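You operate a simulated robot arm through the tools that you are given. There is no shell and no other tool. Be economical: measure what you need, move in short steps, check, and stop when the job is done.

You run a simulated two-armed robot. Do the job below in one go: nothing can be reset, and whatever is moved stays where it is left.

JOB
Hold the jug with the blue handle on the door end of the mixing table steady with one hand and put the shade jar from the door end of the mixing table in it with the other.

Only the result counts: the job must be done as asked and must still hold three seconds after the hand-in. Knocking over, shifting, dropping, spilling or breaking anything else fails it.

ROBOT AND FRAMES
Two 7-joint arms with two-finger parallel grippers on one trunk, on a base that drives. Base frame: it is fixed to the floor where the robot stands at the start and does not move with it; the origin is under the middle of the robot, x ahead of it, y to its left, z up; the surface under the hand at the start is at about z = 0.89. Lengths are in m, angles in degrees, forces in N, time in s.
The left shoulder is at the start at [0.07, 0.188, 1.19], the right one opposite. With the tool pointing down near the work surface each hand reaches from about 0.32 to 0.8 m from the robot's upright axis, wherever it stands, measured 20 degrees to its own side. Payload 3.91 kg a hand.
The tool frame of a hand sits at the grasp point between the pads (the TCP): z along the fingers, y along the line on which they close. The tips reach 0.03 m beyond it. Largest opening 0.11 m; finger width 0.02, thickness 0.01; the body of the gripper, 0.048 by 0.112 m, starts 0.055 m behind the TCP.
Orientation is that of the tool frame in the base frame, as [roll, pitch, yaw] about the fixed x, y, z axes, in that order (R = Rz(yaw) Ry(pitch) Rx(roll)). With the fingers straight down and closing along the base's y, the tool's x points along the base's -x, its y along +y and its z along -z.

CONTROLS
- The arms move only by the tool arm_command. It takes "left_deltas", "right_deltas" or both (then of equal length, played together; a hand with none holds still); each is a list of rows, each a list of 7 numbers: the shift along the tool's x, y, z in cm, then the turn, a rotation vector about the tool's x, y, z in degrees, then the finger opening in cm, from 0 to 11. In form: [[x, y, z, wx, wy, wz, fingers], ...]. A call has 1 to 8 rows; each row shifts and turns the commanded pose from where the row before left it, along the tool's axes as they then stand. Rows are played at 5 a second. More than 0.05 m and 8.6 degrees between two rows, or a gripper value outside its range, and nothing of the call is played. A pose out of reach is approached as far as the arm can. The call stops where the force on the tool passes 40 N (or 10 N more than at its start, if that is more) or the arm is blocked; 0.2 s more then pass. The fingers move at their own pace (about 0.072 m/s each) and stop on an object; they squeeze with about 37 N. The grip force told is the motor's: it shows also when the fingers shut on nothing. Time passes only in rows, and 0.2 s behind the last, so rows that do not move let the fingers close. It gives the time, the measured TCP pose, the force on the tool (base axes), the opening and the grip force at its end, in the units of the frame above (readings bear some noise), with the torque about the TCP (base axes, N m) and any sound that the robot's microphone picked up.
- Cameras (640 x 400 px; columns grow to the right, rows downward): "scene" is now at [0.1326, -0.0309, 1.4162]; the picture's right is [-0.34, -0.94, -0.00], its down [-0.55, 0.20, -0.81] and it looks along [0.76, -0.27, -0.59] (base axes); focal length 258 px, centre (320, 200). "left" rides on the left gripper at [0.072, -0.017, -0.103] in its tool frame; the picture's right is [0.23, 0.97, 0.00], its down [-0.76, 0.18, -0.62] and it looks along [-0.61, 0.14, 0.78] (tool axes); focal length 222 px, centre (320, 200). "right" rides on the right gripper at [0.072, 0.017, -0.103] in its tool frame; the picture's right is [-0.23, 0.97, 0.00], its down [-0.76, -0.18, -0.62] and it looks along [-0.61, -0.14, 0.78] (tool axes); focal length 222 px, centre (320, 200). There is no depth. A picture from a camera that has moved, and an enlarged one, comes with that camera's place and axes in the base frame and with its lens.
- camera(camera): a new picture of that camera. It takes no simulated time.
- lift_body(by): slides the trunk up (or, below 0, down) by that many m; the arms and the scene camera ride with it, the base frame stays. It gives what a move gives, with no picture.
- roll_base(legs): drives the robot by 1 to 6 legs, each [ahead, turn to the left] in m and degrees, along the robot's own axes; the way and the turn of a leg run together, so that a leg with both is an arc; at most 1.5 m and 180 degrees a leg. The arms and the cameras ride along, it lands a little off, and it stops where it bumps. It gives what a move gives.
- aim_head(pan, tilt): turns the head with the scene camera to pan (to the left, within 86 degrees either way) and tilt (down, from -29 to 69), counted from straight ahead of the robot. It gives what a move gives.
- inspect(camera, box): a new picture of the part [left, top, right, bottom] of that camera's present view, enlarged. It takes no simulated time.
- finish_job(): hands the job in; it is judged then, once.

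Work in short steps. Places have to be worked out from the pictures, the camera data and where the tool is seen: move nearer, look again, correct. Check each grasp and each placing, and mend what went wrong. You have 120 turns and 92 pictures in all, those below and enlarged ones among them. Open the grippers and draw the arms clear of the work before you hand the job in, unless the task says otherwise; then end with one line.

The tools are called after "Emit:" by a JSON object that holds its "fn" and its "kwargs". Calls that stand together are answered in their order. arm_command: Moves the arms, as the interface text tells. Its arguments: {"type":"object","properties":{"left_deltas":{"type":"array","items":{"type":"array","items":{"type":"number"}}},"right_deltas":{"type":"array","items":{"type":"array","items":{"type":"number"}}}},"required":[]} The other tools are called the same way: lift_body (by) slides the trunk up or down; roll_base (legs) drives the base; aim_head (pan, tilt) turns the head that bears the scene camera; camera (camera) takes a picture; inspect (camera, box) takes an enlarged picture of a part of a camera's view; finish_job () hands the job in.

At the start:

```text
t: 0.0
left_ee_pos: [0.4534, 0.0689, 1.2801]
left_tcp_rot: [180.0, -0.1, 180.0]
left_force: [-0.6, -1.7, 0.4]
left_torque: [-0.04, -0.02, -0.02]
left_opening: 0.1099
left_grip_force: 0.0
right_ee_pos: [0.4154, -0.3245, 1.2524]
right_tcp_rot: [180.0, 0.0, -180.0]
right_force: [-0.2, 0.4, -0.1]
right_torque: [0.01, 0.01, 0.01]
right_opening: 0.1102
right_grip_force: 0.1
trunk travel left (down, up): [-0.7, 0.24]
robot x, y, heading: [0.0006, 0.0005, 0.2]
head pan, tilt: [-19.7, 36.0]
```

scene: 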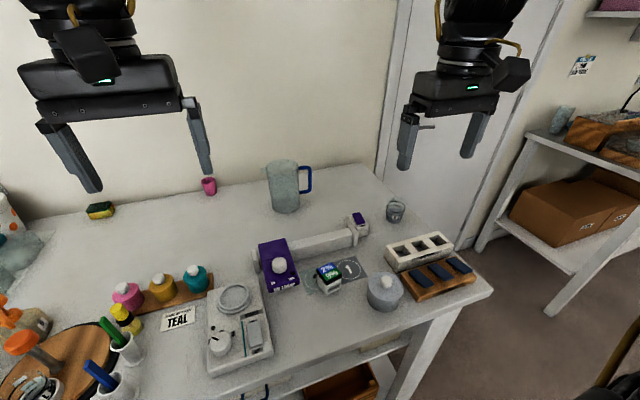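
right: 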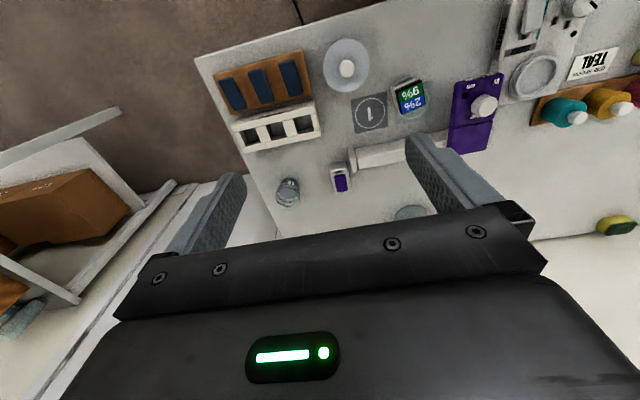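
left: 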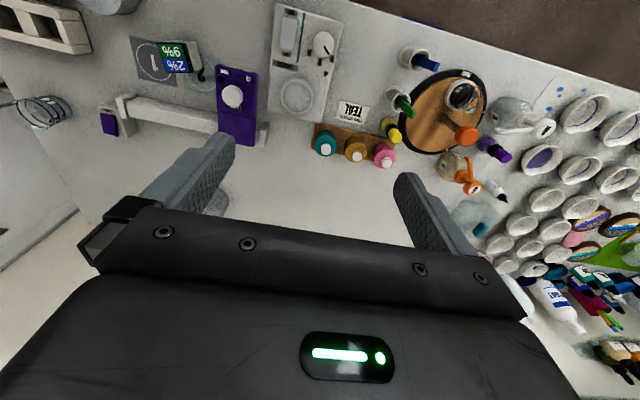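

I start by enlarging the door-end part of the table, to identify the jug and the shade jar.

Emit:
{"fn": "inspect", "kwargs": {"camera": "scene", "box": [240, 140, 500, 310]}}

Emit:
{"fn": "inspect", "kwargs": {"camera": "right", "box": [180, 20, 480, 220]}}

```text
2.35 times, centred on (370, 225) of scene
camera zoom: at [0.1326, -0.0309, 1.4162], right [-0.34, -0.94, 0.0], down [-0.55, 0.2, -0.81], along [0.76, -0.27, -0.59], focal length 607 px, centre (202, 141)
```

zoom: 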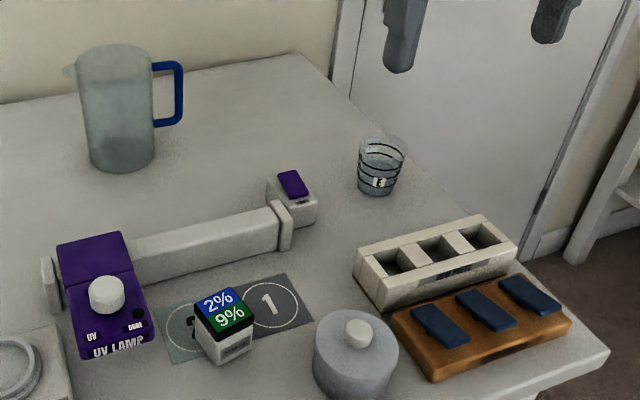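

```text
2.00 times, centred on (330, 120) of right
camera zoom: at [0.3445, -0.3071, 1.3545], right [0.23, 0.97, 0.0], down [0.76, -0.18, 0.62], along [0.61, -0.14, -0.78], focal length 444 px, centre (300, 360)
```

zoom: 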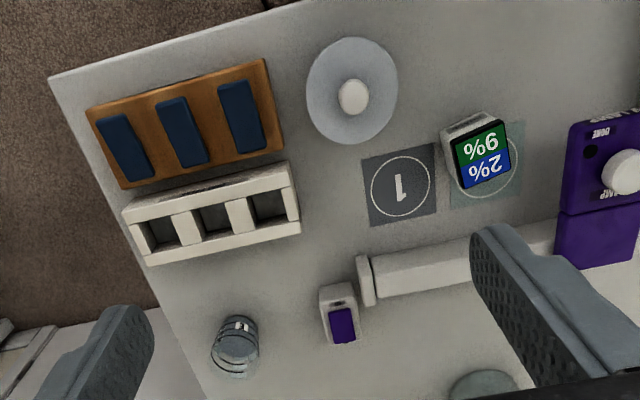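

The glass with rings is at about [0.63,-0.45] and the jug at about [0.80,-0.15]. I enlarge the candidates and the sign to be sure which one is the shade jar.

Emit:
{"fn": "inspect", "kwargs": {"camera": "scene", "box": [375, 190, 425, 225]}}

Emit:
{"fn": "inspect", "kwargs": {"camera": "scene", "box": [0, 250, 280, 400]}}

Emit:
{"fn": "inspect", "kwargs": {"camera": "scene", "box": [300, 240, 420, 320]}}

Emit:
{"fn": "inspect", "kwargs": {"camera": "left", "box": [400, 60, 640, 380]}}

```text
11.43 times, centred on (400, 208) of scene
camera zoom: at [0.1326, -0.0309, 1.4162], right [-0.34, -0.94, 0.0], down [-0.55, 0.2, -0.81], along [0.76, -0.27, -0.59], focal length 2950 px, centre (-594, 114)
```

zoom: 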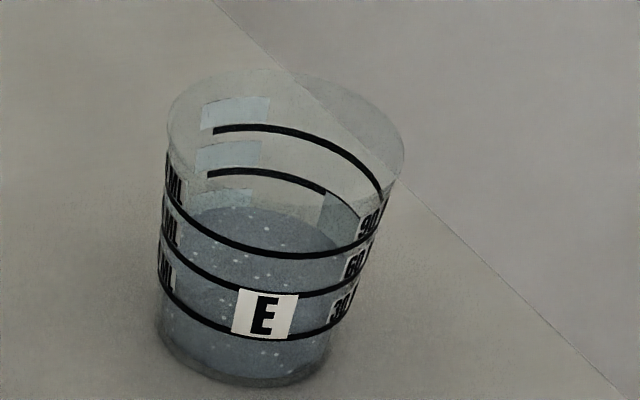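

```text
2.29 times, centred on (140, 325) of scene
camera zoom: at [0.1326, -0.0309, 1.4162], right [-0.34, -0.94, 0.0], down [-0.55, 0.2, -0.81], along [0.76, -0.27, -0.59], focal length 590 px, centre (731, -86)
```

zoom: 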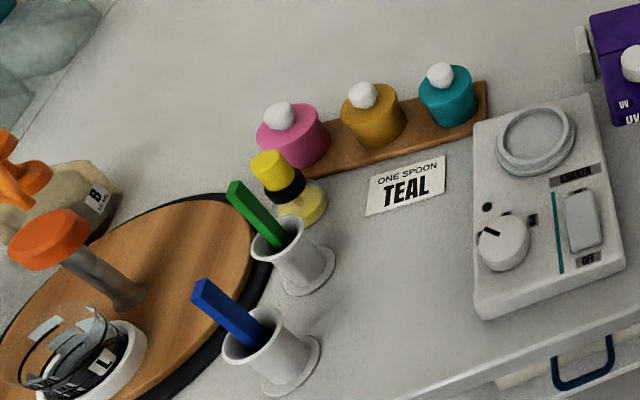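

```text
5.00 times, centred on (360, 280) of scene
camera zoom: at [0.1326, -0.0309, 1.4162], right [-0.34, -0.94, 0.0], down [-0.55, 0.2, -0.81], along [0.76, -0.27, -0.59], focal length 1291 px, centre (120, -200)
```

zoom: 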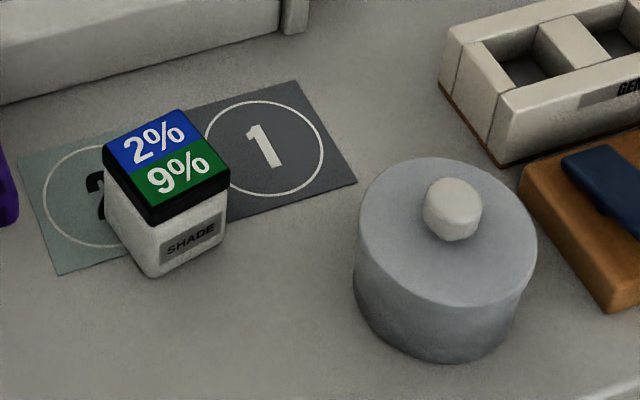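

```text
1.25 times, centred on (520, 220) of left
camera zoom: at [0.3805, 0.0531, 1.3828], right [-0.23, 0.97, 0.0], down [0.76, 0.18, 0.62], along [0.61, 0.14, -0.78], focal length 278 px, centre (70, 175)
```

zoom: 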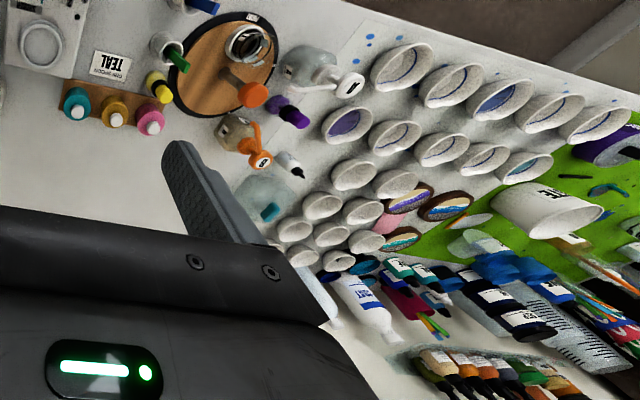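

The small cube-shaped jar labelled SHADE (2%/9% lid), standing on pad 2 at about [0.47,-0.17], is the shade jar. I plan to hold the jug's blue handle with the right hand and carry the jar with the left. First I turn the base a little to the right.

Emit:
{"fn": "roll_base", "kwargs": {"legs": [[0, -15], [0.05, 0]]}}

Emit:
{"fn": "aim_head", "kwargs": {"pan": 5, "tilt": 38}}

Emit:
{"fn": "camera", "kwargs": {"camera": "scene"}}

```text
t: 1.8
left_ee_pos: [0.4912, -0.0605, 1.2841]
left_tcp_rot: [179.9, 0.4, 165.0]
left_force: [-0.4, 0.0, -0.7]
left_torque: [-0.04, -0.08, 0.02]
left_opening: 0.1099
left_grip_force: 0.0
right_ee_pos: [0.3558, -0.4304, 1.2562]
right_tcp_rot: [179.9, 0.5, 164.9]
right_force: [-1.0, 0.5, 0.7]
right_torque: [-0.01, -0.09, -0.01]
right_opening: 0.1101
right_grip_force: 0.1
trunk travel left (down, up): [-0.7, 0.24]
robot x, y, heading: [0.0514, -0.0143, -14.9]
head pan, tilt: [-19.7, 36.0]
```

```text
t: 2.7
left_ee_pos: [0.5014, -0.0638, 1.279]
left_tcp_rot: [180.0, 0.0, 164.9]
left_force: [0.2, 0.0, -0.3]
left_torque: [0.02, 0.01, -0.03]
left_opening: 0.1101
left_grip_force: 0.1
right_ee_pos: [0.3657, -0.4349, 1.2524]
right_tcp_rot: [179.9, 0.0, 165.0]
right_force: [0.2, 0.0, 0.7]
right_torque: [0.02, 0.02, 0.0]
right_opening: 0.1098
right_grip_force: 0.0
trunk travel left (down, up): [-0.7, 0.24]
robot x, y, heading: [0.045, -0.0115, -15.1]
head pan, tilt: [5.0, 38.0]
```

```text
82 pictures are left
camera scene: at [0.1822, -0.0428, 1.4129], right [-0.17, -0.98, 0.0], down [-0.61, 0.11, -0.79], along [0.78, -0.14, -0.62], focal length 258 px, centre (320, 200)
```

scene: 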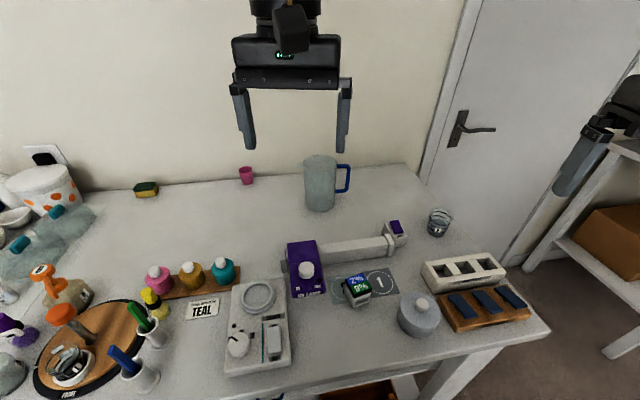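

Clear view now. I enlarge the jug and the jar to measure them.

Emit:
{"fn": "inspect", "kwargs": {"camera": "scene", "box": [280, 145, 376, 220]}}

Emit:
{"fn": "inspect", "kwargs": {"camera": "scene", "box": [310, 255, 406, 315]}}

```text
5.33 times, centred on (328, 182) of scene
camera zoom: at [0.1822, -0.0428, 1.4129], right [-0.17, -0.98, 0.0], down [-0.61, 0.11, -0.79], along [0.78, -0.14, -0.62], focal length 1377 px, centre (277, 293)
```

zoom: 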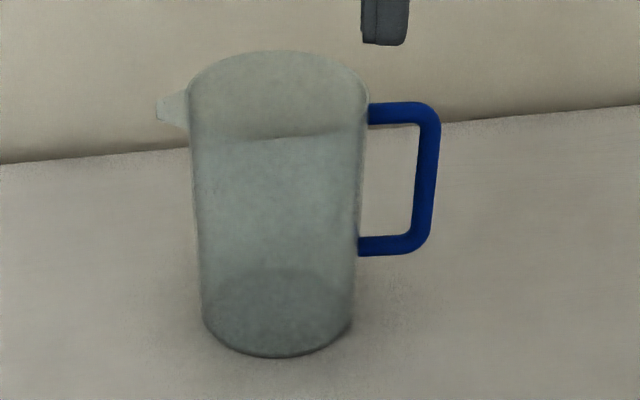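

```text
6.67 times, centred on (358, 285) of scene
camera zoom: at [0.1822, -0.0428, 1.4129], right [-0.17, -0.98, 0.0], down [-0.61, 0.11, -0.79], along [0.78, -0.14, -0.62], focal length 1721 px, centre (67, -367)
```

zoom: 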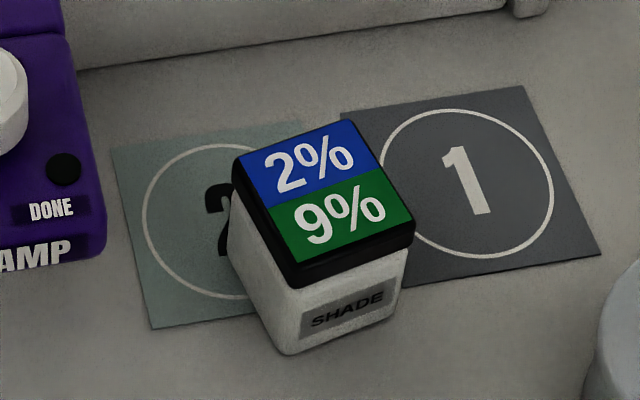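

Jug: base about [0.819,-0.157], diameter about 0.095, rim z≈1.042. Its handle points towards -y, with the vertical bar at about [0.82,-0.24] and z from 0.93 to 1.03. I need to get a bit closer, so I check the clearance between the base and the table first.

Emit:
{"fn": "aim_head", "kwargs": {"pan": 5, "tilt": 69}}

Emit:
{"fn": "camera", "kwargs": {"camera": "scene"}}

```text
t: 3.7
left_ee_pos: [0.5008, -0.0632, 1.2796]
left_tcp_rot: [-179.9, 0.0, 165.0]
left_force: [0.8, 0.2, 0.5]
left_torque: [0.0, 0.01, -0.03]
left_opening: 0.1099
left_grip_force: 0.1
right_ee_pos: [0.3646, -0.4331, 1.2523]
right_tcp_rot: [180.0, 0.1, 165.1]
right_force: [-0.3, 0.7, -0.1]
right_torque: [0.0, -0.03, 0.02]
right_opening: 0.11
right_grip_force: 0.0
trunk travel left (down, up): [-0.7, 0.24]
robot x, y, heading: [0.0477, -0.0129, -14.9]
head pan, tilt: [5.0, 68.8]
```

```text
79 pictures are left
camera scene: at [0.1503, -0.0365, 1.3741], right [-0.17, -0.98, 0.0], down [-0.92, 0.16, -0.36], along [0.36, -0.06, -0.93], focal length 258 px, centre (320, 200)
```

scene: 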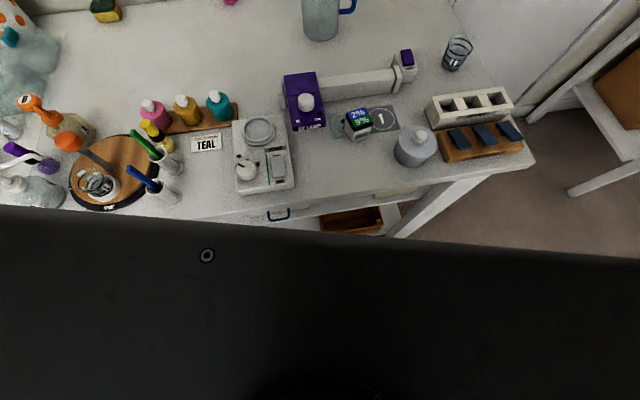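

The gap to the table cannot be read well from this view. I try a small 5 cm drive ahead and check the odometry.

Emit:
{"fn": "roll_base", "kwargs": {"legs": [[0.05, 0]]}}

Emit:
{"fn": "camera", "kwargs": {"camera": "scene"}}

```text
t: 4.6
left_ee_pos: [0.5386, -0.0739, 1.2848]
left_tcp_rot: [-179.9, 0.7, 165.0]
left_force: [-2.1, -0.2, -0.3]
left_torque: [-0.02, -0.08, -0.01]
left_opening: 0.1101
left_grip_force: 0.1
right_ee_pos: [0.4032, -0.4438, 1.2564]
right_tcp_rot: [-180.0, 0.5, 164.9]
right_force: [-1.6, -0.1, -0.2]
right_torque: [-0.05, -0.07, 0.01]
right_opening: 0.1099
right_grip_force: 0.2
trunk travel left (down, up): [-0.7, 0.24]
robot x, y, heading: [0.0929, -0.0229, -15.0]
head pan, tilt: [5.0, 68.8]
```

```text
78 pictures are left
camera scene: at [0.1878, -0.0465, 1.375], right [-0.17, -0.98, 0.0], down [-0.92, 0.16, -0.37], along [0.36, -0.07, -0.93], focal length 258 px, centre (320, 200)
```

scene: 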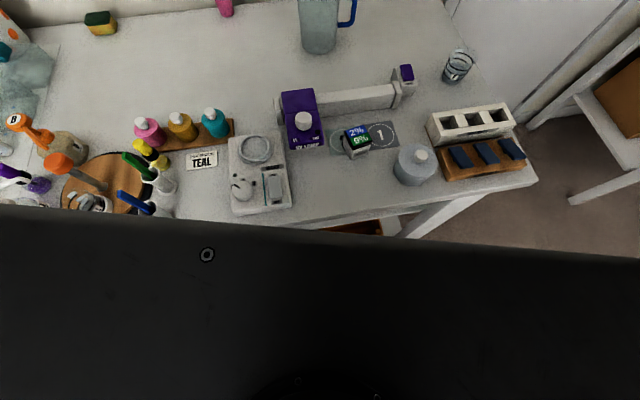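

No bump. I raise the head view again and turn the left hand to line up with the jar's sides (yaw about 192°).

Emit:
{"fn": "aim_head", "kwargs": {"pan": 5, "tilt": 45}}

Emit:
{"fn": "arm_command", "kwargs": {"left_deltas": [[0, 0, 0, 0, 0, -6.75, 11], [0, 0, 0, 0, 0, -6.75, 11], [0, 0, 0, 0, 0, -6.75, 11], [0, 0, 0, 0, 0, -6.75, 11], [2.5, -2.2, 0, 0, 0, 0, 11], [3, -3.2, 0, 0, 0, 0, 11], [2, -3.2, 0, 0, 0, 0, 11], [0, 0, 5, 0, 0, 0, 11]]}}

Emit:
{"fn": "camera", "kwargs": {"camera": "left"}}

Emit:
{"fn": "camera", "kwargs": {"camera": "scene"}}

```text
t: 5.5
left_ee_pos: [0.5497, -0.0773, 1.2804]
left_tcp_rot: [-179.9, 0.0, 164.8]
left_force: [0.1, -0.1, 0.4]
left_torque: [0.02, 0.03, 0.02]
left_opening: 0.11
left_grip_force: 0.1
right_ee_pos: [0.4134, -0.4482, 1.2522]
right_tcp_rot: [179.9, 0.0, 164.9]
right_force: [-0.1, -0.2, -0.4]
right_torque: [0.0, 0.03, 0.02]
right_opening: 0.1103
right_grip_force: 0.1
trunk travel left (down, up): [-0.7, 0.24]
robot x, y, heading: [0.0942, -0.0232, -15.1]
head pan, tilt: [5.0, 45.0]
```

```text
t: 7.3
left_ee_pos: [0.4962, -0.1764, 1.2288]
left_tcp_rot: [-179.9, 0.0, -168.2]
left_force: [0.1, 0.3, -0.4]
left_torque: [0.03, 0.02, -0.03]
left_opening: 0.1099
left_grip_force: 0.1
right_ee_pos: [0.4131, -0.4465, 1.2538]
right_tcp_rot: [-180.0, 0.0, 164.9]
right_force: [0.4, -0.4, 0.4]
right_torque: [-0.01, 0.02, 0.01]
right_opening: 0.1099
right_grip_force: 0.1
trunk travel left (down, up): [-0.7, 0.24]
robot x, y, heading: [0.0935, -0.0275, -14.9]
head pan, tilt: [5.0, 45.0]
```

```text
77 pictures are left
camera left: at [0.4294, -0.2065, 1.3321], right [-0.42, 0.91, 0.0], down [0.71, 0.33, 0.62], along [0.56, 0.26, -0.78], focal length 222 px, centre (320, 200)
```

left: 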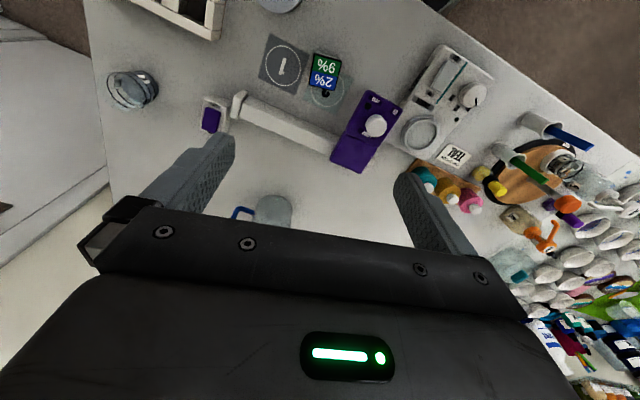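

```text
76 pictures are left
camera scene: at [0.2255, -0.0533, 1.4027], right [-0.17, -0.98, 0.0], down [-0.7, 0.12, -0.71], along [0.69, -0.12, -0.71], focal length 258 px, centre (320, 200)
```

scene: 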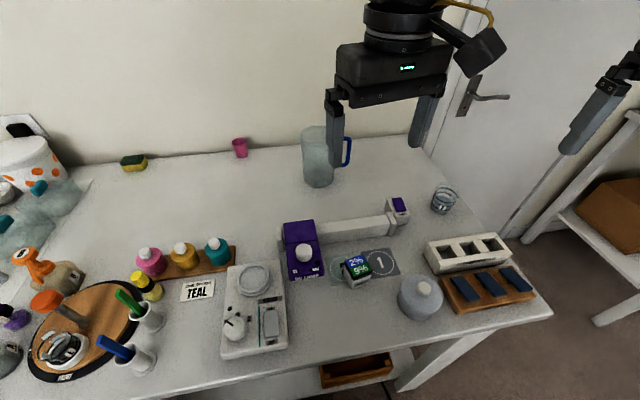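

The left camera puts the jar at about [0.478,-0.173] and the scene view gives [0.484,-0.180]. I correct towards the mean, go down to z≈1.08 and look again.

Emit:
{"fn": "arm_command", "kwargs": {"left_deltas": [[1.5, 0.2, 0, 0, 0, 0, 11], [0, 0, 5, 0, 0, 0, 11], [0, 0, 5, 0, 0, 0, 9], [0, 0, 5, 0, 0, 0, 8]]}}

Emit:
{"fn": "inspect", "kwargs": {"camera": "left", "box": [200, 0, 440, 150]}}

Emit:
{"fn": "inspect", "kwargs": {"camera": "scene", "box": [270, 180, 430, 300]}}

```text
t: 8.3
left_ee_pos: [0.4785, -0.179, 1.0796]
left_tcp_rot: [179.9, 0.1, -168.2]
left_force: [0.0, -0.4, -0.3]
left_torque: [0.02, 0.01, -0.03]
left_opening: 0.08
left_grip_force: 0.0
right_ee_pos: [0.4127, -0.4469, 1.2527]
right_tcp_rot: [179.9, 0.0, 164.8]
right_force: [-0.9, 0.3, -1.0]
right_torque: [0.01, -0.02, 0.01]
right_opening: 0.1103
right_grip_force: 0.0
trunk travel left (down, up): [-0.7, 0.24]
robot x, y, heading: [0.0982, -0.0254, -15.2]
head pan, tilt: [5.0, 45.0]
```

```text
2.67 times, centred on (320, 75) of left
camera zoom: at [0.4126, -0.2089, 1.1835], right [-0.42, 0.91, 0.0], down [0.71, 0.33, 0.62], along [0.57, 0.26, -0.78], focal length 592 px, centre (320, 533)
```

zoom: 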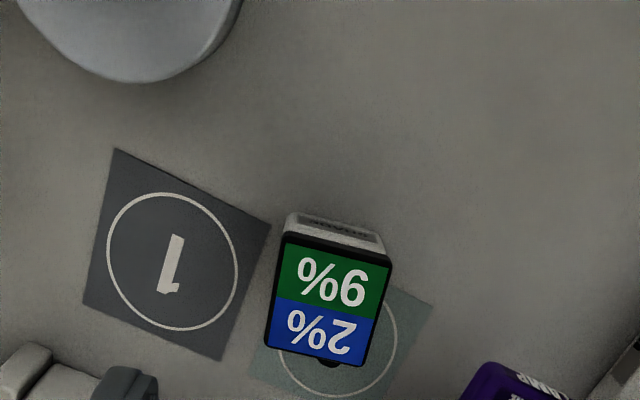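

```text
3.33 times, centred on (350, 240) of scene
camera zoom: at [0.2239, -0.0548, 1.4029], right [-0.17, -0.98, 0.0], down [-0.7, 0.12, -0.71], along [0.7, -0.12, -0.71], focal length 860 px, centre (220, 67)
```

zoom: 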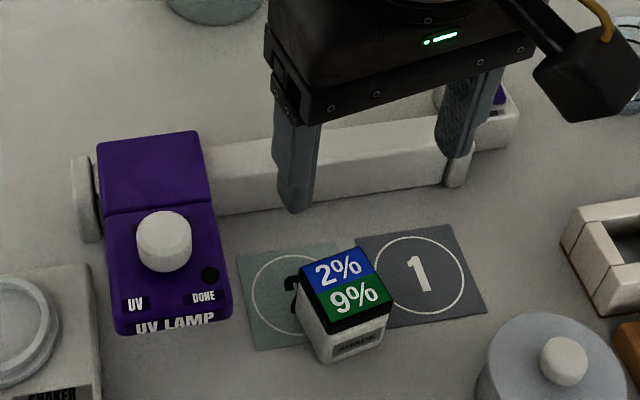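

The jar is aligned with the hand, 4.4 cm square, and almost exactly under the TCP. I descend with a slightly narrowed opening and look before closing.

Emit:
{"fn": "arm_command", "kwargs": {"left_deltas": [[-0.4, 0.2, 0, 0, 0, 0, 7.5], [0, 0, 4, 0, 0, 0, 7.5], [0, 0, 4, 0, 0, 0, 7.5], [0, 0, 3, 0, 0, 0, 7.5], [0, 0, 2, 0, 0, 0, 7.5]]}}

Emit:
{"fn": "inspect", "kwargs": {"camera": "scene", "box": [290, 220, 410, 300]}}

Emit:
{"fn": "camera", "kwargs": {"camera": "left"}}

```text
t: 9.5
left_ee_pos: [0.4828, -0.1748, 0.948]
left_tcp_rot: [180.0, 0.1, -168.1]
left_force: [-0.6, -0.8, 0.8]
left_torque: [0.02, 0.0, 0.0]
left_opening: 0.0754
left_grip_force: 0.1
right_ee_pos: [0.4116, -0.4471, 1.2526]
right_tcp_rot: [-179.9, 0.1, 164.9]
right_force: [0.8, -0.5, 0.4]
right_torque: [-0.03, -0.01, 0.03]
right_opening: 0.1097
right_grip_force: 0.1
trunk travel left (down, up): [-0.7, 0.24]
robot x, y, heading: [0.0919, -0.0251, -15.2]
head pan, tilt: [5.0, 45.0]
```

```text
5.00 times, centred on (350, 260) of scene
camera zoom: at [0.2239, -0.0545, 1.4028], right [-0.17, -0.98, 0.0], down [-0.7, 0.12, -0.71], along [0.7, -0.12, -0.71], focal length 1291 px, centre (170, -100)
```

zoom: 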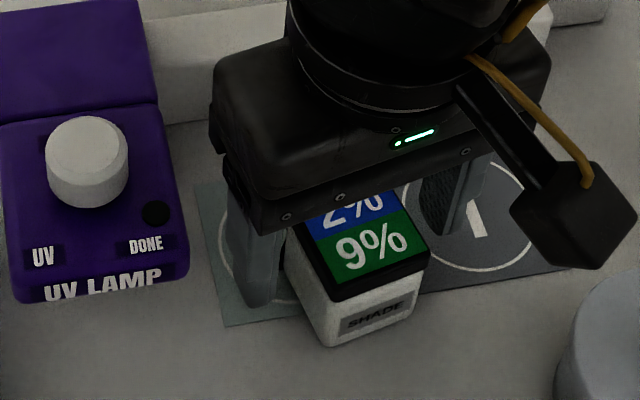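

```text
72 pictures are left
camera left: at [0.4154, -0.204, 1.0515], right [-0.42, 0.91, 0.0], down [0.71, 0.33, 0.62], along [0.57, 0.26, -0.78], focal length 222 px, centre (320, 200)
```

left: 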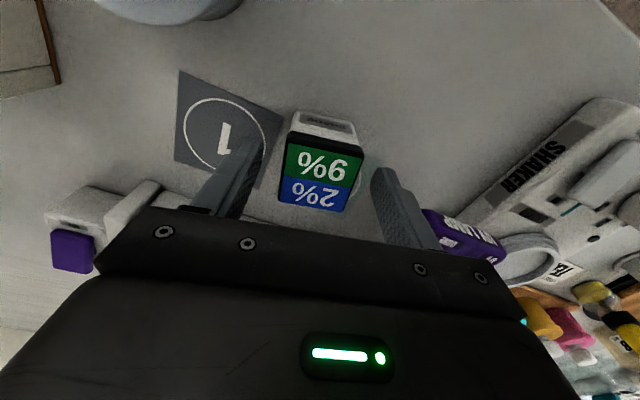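

The jar is centred between the fingers and the tips are about 1.4 cm below its lid. I go 4 mm lower and close.

Emit:
{"fn": "arm_command", "kwargs": {"left_deltas": [[-0.2, 0, 0.4, 0, 0, 0, 7], [0, 0, 0, 0, 0, 0, 5.5], [0, 0, 0, 0, 0, 0, 4.5], [0, 0, 0, 0, 0, 0, 3.5], [0, 0, 0, 0, 0, 0, 3.5]]}}

```text
t: 10.7
left_ee_pos: [0.483, -0.1738, 0.9447]
left_tcp_rot: [-180.0, 0.1, -168.1]
left_force: [0.3, -0.4, -0.6]
left_torque: [0.02, -0.01, -0.01]
left_opening: 0.0435
left_grip_force: 37.3
right_ee_pos: [0.4117, -0.4465, 1.2529]
right_tcp_rot: [180.0, 0.1, 164.8]
right_force: [-0.6, -0.1, -0.2]
right_torque: [0.02, 0.01, -0.01]
right_opening: 0.1101
right_grip_force: 0.0
trunk travel left (down, up): [-0.7, 0.24]
robot x, y, heading: [0.0968, -0.0238, -15.1]
head pan, tilt: [5.0, 45.0]
```

Gripped at 4.35 cm. I lift it straight up and check.

Emit:
{"fn": "arm_command", "kwargs": {"left_deltas": [[0, 0, -2, 0, 0, 0, 3.5], [0, 0, -5, 0, 0, 0, 3.5], [0, 0, -5, 0, 0, 0, 3.5], [0, 0, -5, 0, 0, 0, 3.5], [0, 0, -5, 0, 0, 0, 3.5], [0, 4, -4, 0, 0, 0, 3.5], [0, 5, 0, 0, 0, 0, 3.5], [0, 3, 0, 0, 0, 0, 3.5]]}}

Emit:
{"fn": "camera", "kwargs": {"camera": "scene"}}

Emit:
{"fn": "camera", "kwargs": {"camera": "left"}}

```text
refused: row 6 steps farther than a row can; nothing moved
```

```text
71 pictures are left
camera scene: at [0.2231, -0.0541, 1.4029], right [-0.17, -0.98, 0.0], down [-0.7, 0.12, -0.71], along [0.7, -0.12, -0.71], focal length 258 px, centre (320, 200)
```

scene: 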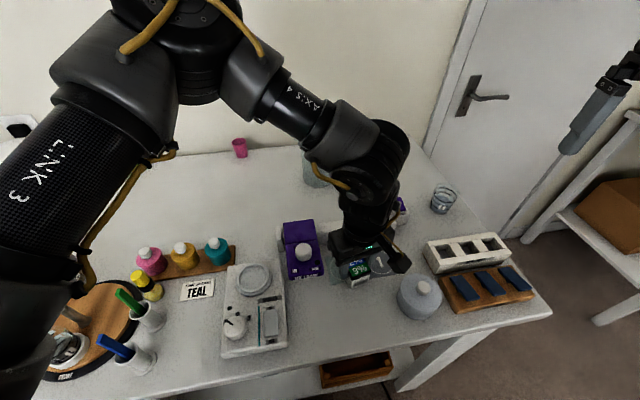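

```text
70 pictures are left
camera left: at [0.4166, -0.2033, 1.0486], right [-0.42, 0.91, 0.0], down [0.71, 0.33, 0.62], along [0.57, 0.26, -0.78], focal length 222 px, centre (320, 200)
```

left: 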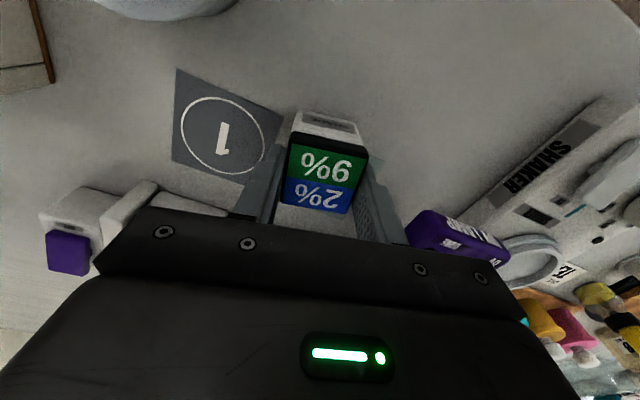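

One row was too long, so nothing moved. I repeat the lift with shorter rows.

Emit:
{"fn": "arm_command", "kwargs": {"left_deltas": [[0, 0, -2, 0, 0, 0, 3.5], [0, 0, -4, 0, 0, 0, 3.5], [0, 0, -4.5, 0, 0, 0, 3.5], [0, 0, -4.5, 0, 0, 0, 3.5], [0, 0, -4.5, 0, 0, 0, 3.5], [0, 0, -4, 0, 0, 0, 3.5], [0, 4, 0, 0, 0, 0, 3.5], [0, 4.5, 0, 0, 0, 0, 3.5]]}}

Emit:
{"fn": "camera", "kwargs": {"camera": "left"}}

Emit:
{"fn": "camera", "kwargs": {"camera": "scene"}}

```text
t: 12.5
left_ee_pos: [0.4666, -0.0887, 1.18]
left_tcp_rot: [-179.9, 0.0, -168.2]
left_force: [-1.0, -0.2, 0.1]
left_torque: [-0.02, 0.03, 0.01]
left_opening: 0.0349
left_grip_force: 0.0
right_ee_pos: [0.4125, -0.4431, 1.254]
right_tcp_rot: [-179.9, 0.2, 165.0]
right_force: [1.2, 1.3, 0.0]
right_torque: [-0.03, -0.04, 0.01]
right_opening: 0.1102
right_grip_force: 0.0
trunk travel left (down, up): [-0.7, 0.24]
robot x, y, heading: [0.0949, -0.024, -14.9]
head pan, tilt: [5.0, 45.0]
```

```text
69 pictures are left
camera left: at [0.4, -0.1176, 1.2836], right [-0.42, 0.91, 0.0], down [0.71, 0.33, 0.62], along [0.57, 0.26, -0.78], focal length 222 px, centre (320, 200)
```

left: 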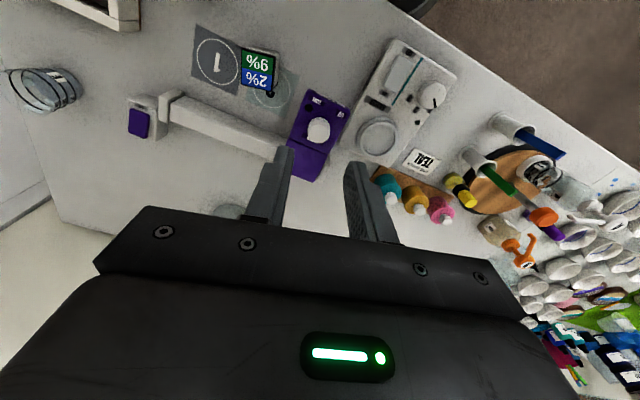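

```text
68 pictures are left
camera scene: at [0.2237, -0.0504, 1.4029], right [-0.17, -0.98, 0.0], down [-0.7, 0.12, -0.71], along [0.7, -0.13, -0.71], focal length 258 px, centre (320, 200)
```

scene: 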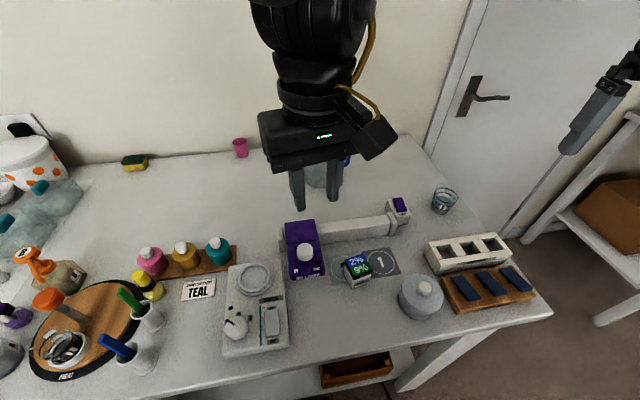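

The jar slipped out and stayed standing, so the grip was too shallow. I check the jar for any shift before going deeper.

Emit:
{"fn": "inspect", "kwargs": {"camera": "scene", "box": [300, 230, 420, 305]}}

Emit:
{"fn": "inspect", "kwargs": {"camera": "left", "box": [180, 20, 340, 120]}}

```text
5.33 times, centred on (360, 268) of scene
camera zoom: at [0.2237, -0.0504, 1.4029], right [-0.17, -0.98, 0.0], down [-0.7, 0.12, -0.71], along [0.7, -0.13, -0.71], focal length 1377 px, centre (107, -160)
```

zoom: 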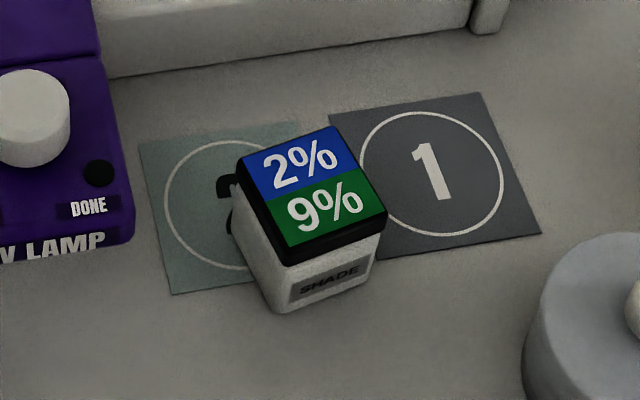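

```text
4.00 times, centred on (260, 70) of left
camera zoom: at [0.4, -0.1176, 1.2836], right [-0.42, 0.91, 0.0], down [0.71, 0.33, 0.62], along [0.57, 0.26, -0.78], focal length 888 px, centre (560, 720)
```

zoom: 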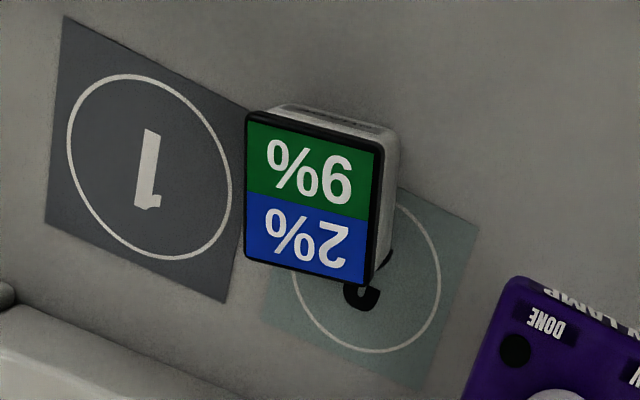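

The jar is still standing in place. I return above it, open, and stop at z≈0.96 for a check.

Emit:
{"fn": "arm_command", "kwargs": {"left_deltas": [[0, -4, 0, 0, 0, 0, 7], [0, -4.8, 0, 0, 0, 0, 7.5], [0, 0, 4.5, 0, 0, 0, 7.5], [0, 0, 4.5, 0, 0, 0, 7.5], [0, 0, 4.5, 0, 0, 0, 7.5], [0, 0, 4.5, 0, 0, 0, 7.5], [0, 0, 4, 0, 0, 0, 7.5]]}}

Emit:
{"fn": "camera", "kwargs": {"camera": "left"}}

```text
t: 14.1
left_ee_pos: [0.4858, -0.1761, 0.9613]
left_tcp_rot: [-180.0, 0.0, -168.0]
left_force: [0.5, 0.0, 0.1]
left_torque: [0.01, 0.02, 0.05]
left_opening: 0.0749
left_grip_force: 0.0
right_ee_pos: [0.4116, -0.4476, 1.2533]
right_tcp_rot: [-179.9, 0.1, 164.8]
right_force: [0.2, -0.2, -0.3]
right_torque: [-0.01, 0.02, 0.02]
right_opening: 0.1099
right_grip_force: 0.0
trunk travel left (down, up): [-0.7, 0.24]
robot x, y, heading: [0.0911, -0.0276, -15.0]
head pan, tilt: [5.0, 45.0]
```

```text
65 pictures are left
camera left: at [0.419, -0.2063, 1.0636], right [-0.42, 0.91, 0.0], down [0.71, 0.33, 0.62], along [0.57, 0.26, -0.78], focal length 222 px, centre (320, 200)
```

left: 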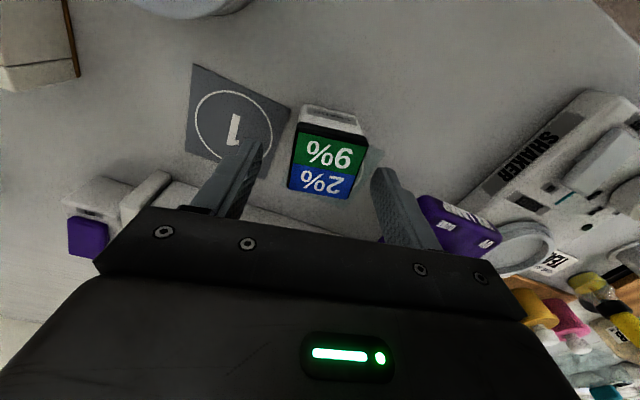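

The jar sits 4 mm to one side of centre. I correct that, descend to TCP≈0.927 for a deep grip, close, and lift only 1 cm.

Emit:
{"fn": "arm_command", "kwargs": {"left_deltas": [[0.1, 0.4, 0, 0, 0, 0, 7.5], [0, 0, 2, 0, 0, 0, 7.5], [0, 0, 1.4, 0, 0, 0, 7.5], [0, 0, 0, 0, 0, 0, 5.5], [0, 0, 0, 0, 0, 0, 4], [0, 0, 0, 0, 0, 0, 3], [0, 0, 0, 0, 0, 0, 3], [0, 0, -0.5, 0, 0, 0, 3]]}}

Emit:
{"fn": "arm_command", "kwargs": {"left_deltas": [[0, 0, -0.5, 0, 0, 0, 3], [0, 0, -0.5, 0, 0, 0, 3], [0, 0, 0, 0, 0, 0, 3]]}}

Emit:
{"fn": "inspect", "kwargs": {"camera": "scene", "box": [300, 220, 420, 295]}}

```text
t: 15.9
left_ee_pos: [0.4825, -0.174, 0.9323]
left_tcp_rot: [179.9, 0.1, -168.1]
left_force: [-0.1, 1.1, -1.0]
left_torque: [-0.01, -0.03, -0.02]
left_opening: 0.0435
left_grip_force: 37.4
right_ee_pos: [0.4108, -0.4472, 1.2528]
right_tcp_rot: [-179.9, 0.1, 165.0]
right_force: [-0.3, 0.6, -0.9]
right_torque: [-0.01, -0.02, 0.04]
right_opening: 0.1102
right_grip_force: 0.0
trunk travel left (down, up): [-0.7, 0.24]
robot x, y, heading: [0.0945, -0.0237, -15.1]
head pan, tilt: [5.0, 45.0]
```

```text
t: 16.7
left_ee_pos: [0.4828, -0.1746, 0.9425]
left_tcp_rot: [-180.0, 0.1, -168.1]
left_force: [-0.5, -0.4, 0.6]
left_torque: [0.01, -0.01, -0.01]
left_opening: 0.0435
left_grip_force: 37.2
right_ee_pos: [0.4119, -0.4466, 1.2535]
right_tcp_rot: [180.0, 0.1, 164.8]
right_force: [-0.1, -1.1, -0.2]
right_torque: [0.0, 0.0, 0.05]
right_opening: 0.1099
right_grip_force: 0.0
trunk travel left (down, up): [-0.7, 0.24]
robot x, y, heading: [0.0945, -0.0277, -15.1]
head pan, tilt: [5.0, 45.0]
```

```text
5.33 times, centred on (360, 258) of scene
camera zoom: at [0.2232, -0.0541, 1.4029], right [-0.17, -0.98, 0.0], down [-0.7, 0.12, -0.71], along [0.7, -0.12, -0.71], focal length 1377 px, centre (107, -107)
```

zoom: 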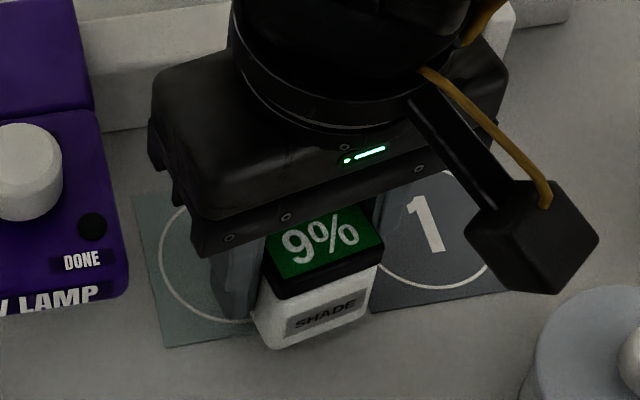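

It appears to be lifting now. I raise it slowly further and check.

Emit:
{"fn": "arm_command", "kwargs": {"left_deltas": [[0, 0, -1, 0, 0, 0, 3], [0, 0, -1, 0, 0, 0, 3], [0, 0, -1, 0, 0, 0, 3], [0, 0, -1, 0, 0, 0, 3], [0, 0, -1, 0, 0, 0, 3], [0, 0, -1, 0, 0, 0, 3]]}}

Emit:
{"fn": "inspect", "kwargs": {"camera": "scene", "box": [300, 200, 420, 275]}}

```text
t: 18.1
left_ee_pos: [0.4811, -0.172, 1.0024]
left_tcp_rot: [-180.0, 0.2, -168.1]
left_force: [-0.7, 0.6, -1.7]
left_torque: [0.01, 0.02, 0.06]
left_opening: 0.0436
left_grip_force: 37.1
right_ee_pos: [0.412, -0.4476, 1.2527]
right_tcp_rot: [-180.0, 0.0, 164.8]
right_force: [0.3, -0.3, -0.2]
right_torque: [-0.03, -0.05, -0.03]
right_opening: 0.11
right_grip_force: 0.1
trunk travel left (down, up): [-0.7, 0.24]
robot x, y, heading: [0.0949, -0.0232, -14.9]
head pan, tilt: [5.0, 45.0]
```

```text
5.33 times, centred on (360, 238) of scene
camera zoom: at [0.2229, -0.054, 1.4029], right [-0.17, -0.98, 0.0], down [-0.7, 0.12, -0.71], along [0.7, -0.12, -0.71], focal length 1377 px, centre (107, 0)
```

zoom: 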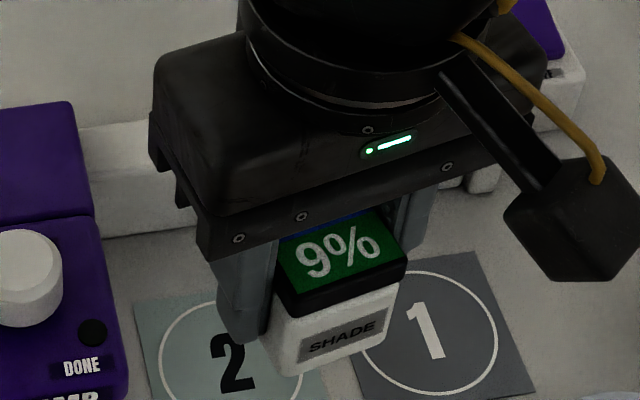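

The jar is held firmly with the deep grip. I raise it to a parking height and move it to the left, so that the right hand can work on the jug's handle.

Emit:
{"fn": "arm_command", "kwargs": {"left_deltas": [[0, 0, -2, 0, 0, 0, 3], [0, 0, -3, 0, 0, 0, 3], [0, 0, -3, 0, 0, 0, 3], [0, 0, -3, 0, 0, 0, 3], [0, 0, -3, 0, 0, 0, 3], [0, 0, -3, 0, 0, 0, 3], [0, 3, -2, 0, 0, 0, 3], [0, 3, 0, 0, 0, 0, 3]]}}

Emit:
{"fn": "arm_command", "kwargs": {"left_deltas": [[0, 3, 0, 0, 0, 0, 3], [0, 3, 0, 0, 0, 0, 3], [0, 3, 0, 0, 0, 0, 3], [0, 3, 0, 0, 0, 0, 3], [0, 0, 0, 0, 0, 0, 3]]}}

Emit:
{"fn": "camera", "kwargs": {"camera": "scene"}}

```text
t: 19.9
left_ee_pos: [0.4699, -0.1109, 1.1917]
left_tcp_rot: [-179.9, 0.0, -168.1]
left_force: [0.8, 0.2, -0.8]
left_torque: [-0.03, 0.04, 0.03]
left_opening: 0.0434
left_grip_force: 36.9
right_ee_pos: [0.4129, -0.4439, 1.2532]
right_tcp_rot: [-179.9, 0.1, 164.8]
right_force: [0.3, 0.1, -0.4]
right_torque: [-0.02, 0.01, 0.0]
right_opening: 0.1102
right_grip_force: 0.0
trunk travel left (down, up): [-0.7, 0.24]
robot x, y, heading: [0.0959, -0.0243, -14.9]
head pan, tilt: [5.0, 45.0]
```

```text
t: 21.1
left_ee_pos: [0.4452, 0.0044, 1.1917]
left_tcp_rot: [-180.0, 0.1, -168.1]
left_force: [0.7, -0.5, -1.1]
left_torque: [0.02, -0.02, -0.04]
left_opening: 0.0433
left_grip_force: 37.1
right_ee_pos: [0.4116, -0.4461, 1.2527]
right_tcp_rot: [179.9, 0.1, 164.9]
right_force: [-0.7, 0.7, -0.9]
right_torque: [0.03, 0.01, 0.03]
right_opening: 0.1102
right_grip_force: 0.2
trunk travel left (down, up): [-0.7, 0.24]
robot x, y, heading: [0.0953, -0.0276, -15.1]
head pan, tilt: [5.0, 45.0]
```

```text
62 pictures are left
camera scene: at [0.2233, -0.0546, 1.4029], right [-0.17, -0.98, 0.0], down [-0.7, 0.12, -0.71], along [0.7, -0.12, -0.71], focal length 258 px, centre (320, 200)
```

scene: 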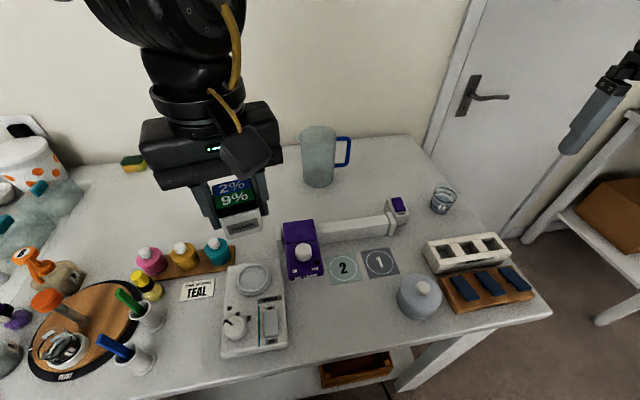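

The jar is held and the view of the jug is clear. I measure the jug and handle again from this camera position.

Emit:
{"fn": "inspect", "kwargs": {"camera": "scene", "box": [276, 115, 372, 195]}}

```text
5.00 times, centred on (324, 155) of scene
camera zoom: at [0.2233, -0.0546, 1.4029], right [-0.17, -0.98, 0.0], down [-0.7, 0.12, -0.71], along [0.7, -0.12, -0.71], focal length 1291 px, centre (300, 425)
```

zoom: 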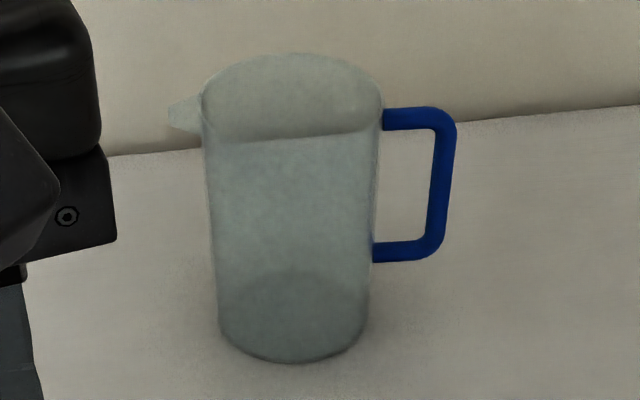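

The jug is confirmed at [0.821,-0.157] with its rim at 1.043, and the handle bar is at about [0.825,-0.244]. The right hand will take the bar tilted 45° with approach heading 30°, so I turn it first while it is still high.

Emit:
{"fn": "arm_command", "kwargs": {"right_deltas": [[0, 0, 0, 0, 0, -7.5, 11], [0, 0, 0, 0, 0, -7.5, 11], [0, 0, 0, 0, 0, -7.5, 11], [0, 0, 0, 0, 0, -7.5, 9], [0, 0, 0, 0, 0, -7.5, 7], [0, 0, 0, 0, 0, -7.5, 6], [0, 0, 0, 0, -7.5, 0, 4.5], [0, 0, 0, 0, -7.5, 0, 4.5]]}}

Emit:
{"fn": "arm_command", "kwargs": {"right_deltas": [[0, 0, 0, 0, -7.5, 0, 4.5], [0, 0, 0, 0, -7.5, 0, 4.5], [0, 0, 0, 0, -7.5, 0, 4.5], [0, 0, 0, 0, -7.5, 0, 4.5], [-4.5, 0, 0, 0, 0, 0, 4.5], [-4.5, 0, 0, 0, 0, 0, 4.5], [-4, 0, 0, 0, 0, 0, 4.5]]}}

Emit:
{"fn": "camera", "kwargs": {"camera": "right"}}

Emit:
{"fn": "camera", "kwargs": {"camera": "scene"}}

```text
t: 22.9
left_ee_pos: [0.4427, 0.0031, 1.1933]
left_tcp_rot: [179.9, 0.1, -168.2]
left_force: [-0.5, -0.4, -0.6]
left_torque: [-0.01, -0.01, -0.01]
left_opening: 0.0434
left_grip_force: 36.9
right_ee_pos: [0.4101, -0.4487, 1.2522]
right_tcp_rot: [-179.9, 15.4, -150.0]
right_force: [-0.3, -0.2, 0.5]
right_torque: [-0.02, 0.01, 0.0]
right_opening: 0.0448
right_grip_force: 0.1
trunk travel left (down, up): [-0.7, 0.24]
robot x, y, heading: [0.0924, -0.026, -15.3]
head pan, tilt: [5.0, 45.0]
```

```text
t: 24.5
left_ee_pos: [0.445, 0.0059, 1.1919]
left_tcp_rot: [180.0, 0.1, -168.2]
left_force: [-0.1, -0.4, -0.4]
left_torque: [0.02, 0.0, -0.01]
left_opening: 0.0432
left_grip_force: 37.3
right_ee_pos: [0.4909, -0.401, 1.3427]
right_tcp_rot: [-179.9, 45.0, -150.0]
right_force: [0.2, 0.7, -0.7]
right_torque: [-0.05, 0.02, 0.01]
right_opening: 0.045
right_grip_force: 0.1
trunk travel left (down, up): [-0.7, 0.24]
robot x, y, heading: [0.0945, -0.0239, -15.1]
head pan, tilt: [5.0, 45.0]
```

```text
60 pictures are left
camera right: at [0.3761, -0.4485, 1.3634], right [-0.35, 0.92, 0.16], down [0.17, -0.11, 0.98], along [0.92, 0.37, -0.12], focal length 222 px, centre (320, 200)
```

right: 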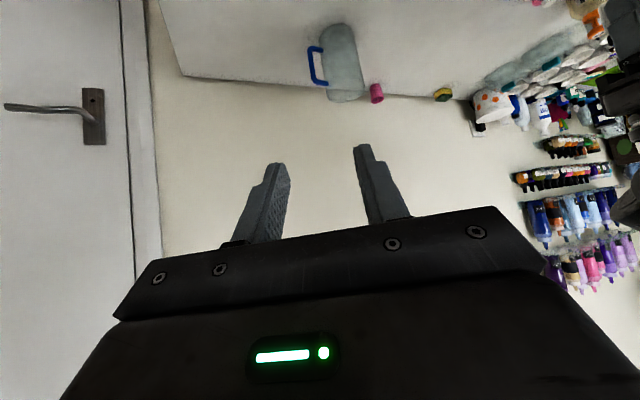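

```text
59 pictures are left
camera scene: at [0.2234, -0.0541, 1.4028], right [-0.18, -0.98, 0.0], down [-0.7, 0.12, -0.71], along [0.7, -0.12, -0.71], focal length 258 px, centre (320, 200)
```

scene: 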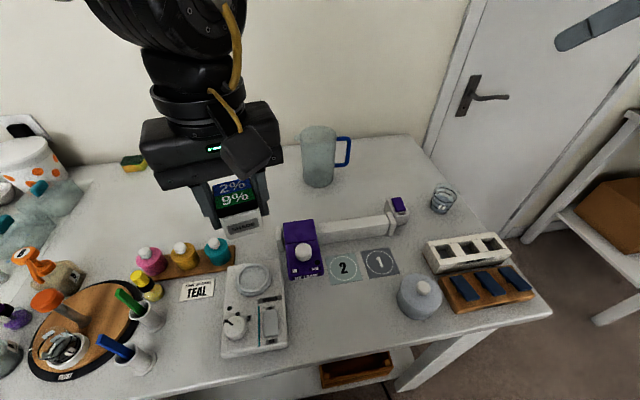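

Orientation is right. I advance along the tool axis towards the pre-grasp point and look.

Emit:
{"fn": "arm_command", "kwargs": {"right_deltas": [[0, -3.1, 3, 0, 0, 0, 4.5], [0, 0, 4.8, 0, 0, 0, 4.5], [0, 0, 4.8, 0, 0, 0, 4.5], [0, 0, 4.8, 0, 0, 0, 4.5], [0, 0, 4.8, 0, 0, 0, 4.5], [0, 0, 4.8, 0, 0, 0, 4.5], [0, 0, 4.8, 0, 0, 0, 4.5], [0, 0, 4, 0, 0, 0, 4.5]]}}

Emit:
{"fn": "camera", "kwargs": {"camera": "right"}}

Emit:
{"fn": "camera", "kwargs": {"camera": "scene"}}

```text
t: 26.3
left_ee_pos: [0.444, 0.005, 1.1918]
left_tcp_rot: [-179.9, 0.0, -168.2]
left_force: [-0.3, -0.1, -0.7]
left_torque: [0.02, -0.02, 0.01]
left_opening: 0.0435
left_grip_force: 37.0
right_ee_pos: [0.6987, -0.324, 1.0968]
right_tcp_rot: [-179.8, 45.3, -149.9]
right_force: [0.4, 0.1, 0.1]
right_torque: [0.0, 0.03, 0.01]
right_opening: 0.045
right_grip_force: 0.0
right hand out of reach, approached as far as the arm can: row 8
trunk travel left (down, up): [-0.7, 0.24]
robot x, y, heading: [0.0931, -0.0234, -15.0]
head pan, tilt: [5.0, 45.0]
```

```text
58 pictures are left
camera right: at [0.5835, -0.3699, 1.1177], right [-0.35, 0.92, 0.16], down [0.17, -0.11, 0.98], along [0.92, 0.37, -0.12], focal length 222 px, centre (320, 200)
```

right: 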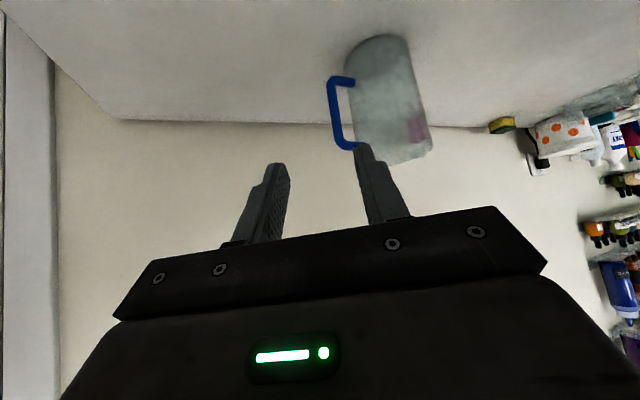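

```text
57 pictures are left
camera scene: at [0.2218, -0.054, 1.4031], right [-0.18, -0.98, 0.0], down [-0.7, 0.12, -0.71], along [0.7, -0.12, -0.71], focal length 258 px, centre (320, 200)
```

scene: 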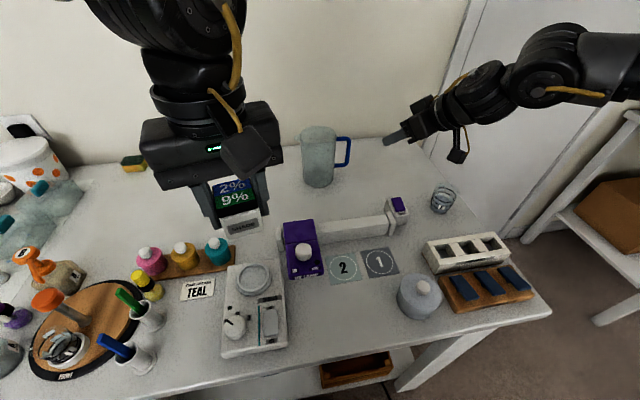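

The right hand hit a reach limit because the wrist points too far inward. I back off, reduce the inward heading to about 12° and flatten the tilt to about 35°.

Emit:
{"fn": "arm_command", "kwargs": {"right_deltas": [[0, 0, -4, 0, 0, 0, 4.5], [0, 0, 0, 4.24, 0, 4.24, 4.5], [0, 0, 0, 4.24, 0, 4.24, 4.5], [0, 0, 0, 4.24, 0, 4.24, 4.5], [0, 0, 0, 0, -5, 0, 4.5], [0, 0, 0, 0, -5, 0, 4.5]]}}

```text
t: 27.7
left_ee_pos: [0.4439, 0.0048, 1.1918]
left_tcp_rot: [-180.0, 0.1, -168.1]
left_force: [0.1, 0.7, -1.0]
left_torque: [-0.03, 0.0, -0.01]
left_opening: 0.0439
left_grip_force: 37.0
right_ee_pos: [0.6761, -0.335, 1.1274]
right_tcp_rot: [179.9, 55.2, -168.1]
right_force: [-0.1, -0.8, -0.5]
right_torque: [0.02, 0.0, 0.01]
right_opening: 0.0448
right_grip_force: 0.0
trunk travel left (down, up): [-0.7, 0.24]
robot x, y, heading: [0.0902, -0.0248, -15.3]
head pan, tilt: [5.0, 45.0]
```

Heading is now 12° and tilt 35°. I move to a pre-grasp point 10 cm short of the handle.

Emit:
{"fn": "arm_command", "kwargs": {"right_deltas": [[0, 3, 0, 0, 0, 0, 4.5], [0, 2.8, 0, 0, 0, 0, 4.5], [2.6, 0, 0, 0, 0, 0, 4.5], [0, 0, 3.5, 0, 0, 0, 4.5], [0, 0, 3.5, 0, 0, 0, 4.5], [0, 0, 3.4, 0, 0, 0, 4.5]]}}

Emit:
{"fn": "camera", "kwargs": {"camera": "right"}}

Emit:
{"fn": "inspect", "kwargs": {"camera": "scene", "box": [280, 100, 440, 200]}}

```text
t: 29.1
left_ee_pos: [0.4444, 0.0056, 1.1917]
left_tcp_rot: [-180.0, 0.2, -168.0]
left_force: [0.1, 0.6, -0.9]
left_torque: [0.01, 0.01, 0.0]
left_opening: 0.0434
left_grip_force: 36.9
right_ee_pos: [0.6872, -0.326, 1.065]
right_tcp_rot: [180.0, 55.2, -168.1]
right_force: [0.0, 0.2, 0.3]
right_torque: [-0.02, -0.01, 0.0]
right_opening: 0.045
right_grip_force: 0.0
right hand out of reach, approached as far as the arm can: row 2, 4, 5, 6
trunk travel left (down, up): [-0.7, 0.24]
robot x, y, heading: [0.0942, -0.0245, -15.1]
head pan, tilt: [5.0, 45.0]
```

```text
56 pictures are left
camera right: at [0.5607, -0.3351, 1.0636], right [-0.08, 0.98, 0.19], down [-0.04, -0.19, 0.98], along [1.0, 0.07, 0.05], focal length 222 px, centre (320, 200)
```

right: 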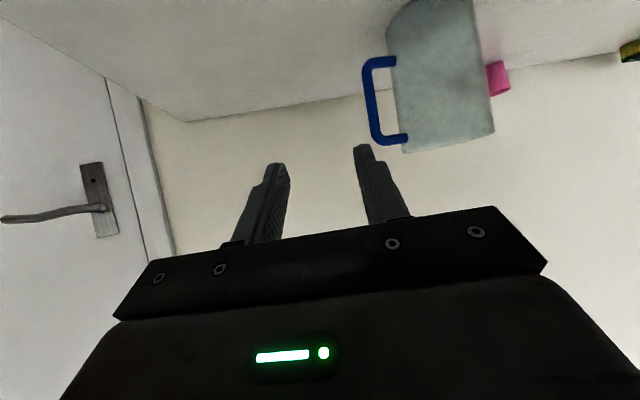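

```text
4.00 times, centred on (360, 150) of scene
camera zoom: at [0.2233, -0.0541, 1.4029], right [-0.17, -0.98, 0.0], down [-0.7, 0.12, -0.71], along [0.7, -0.12, -0.71], focal length 1033 px, centre (160, 400)
```

zoom: 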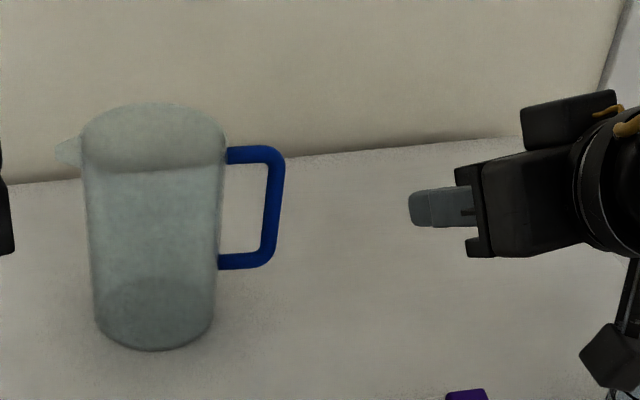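

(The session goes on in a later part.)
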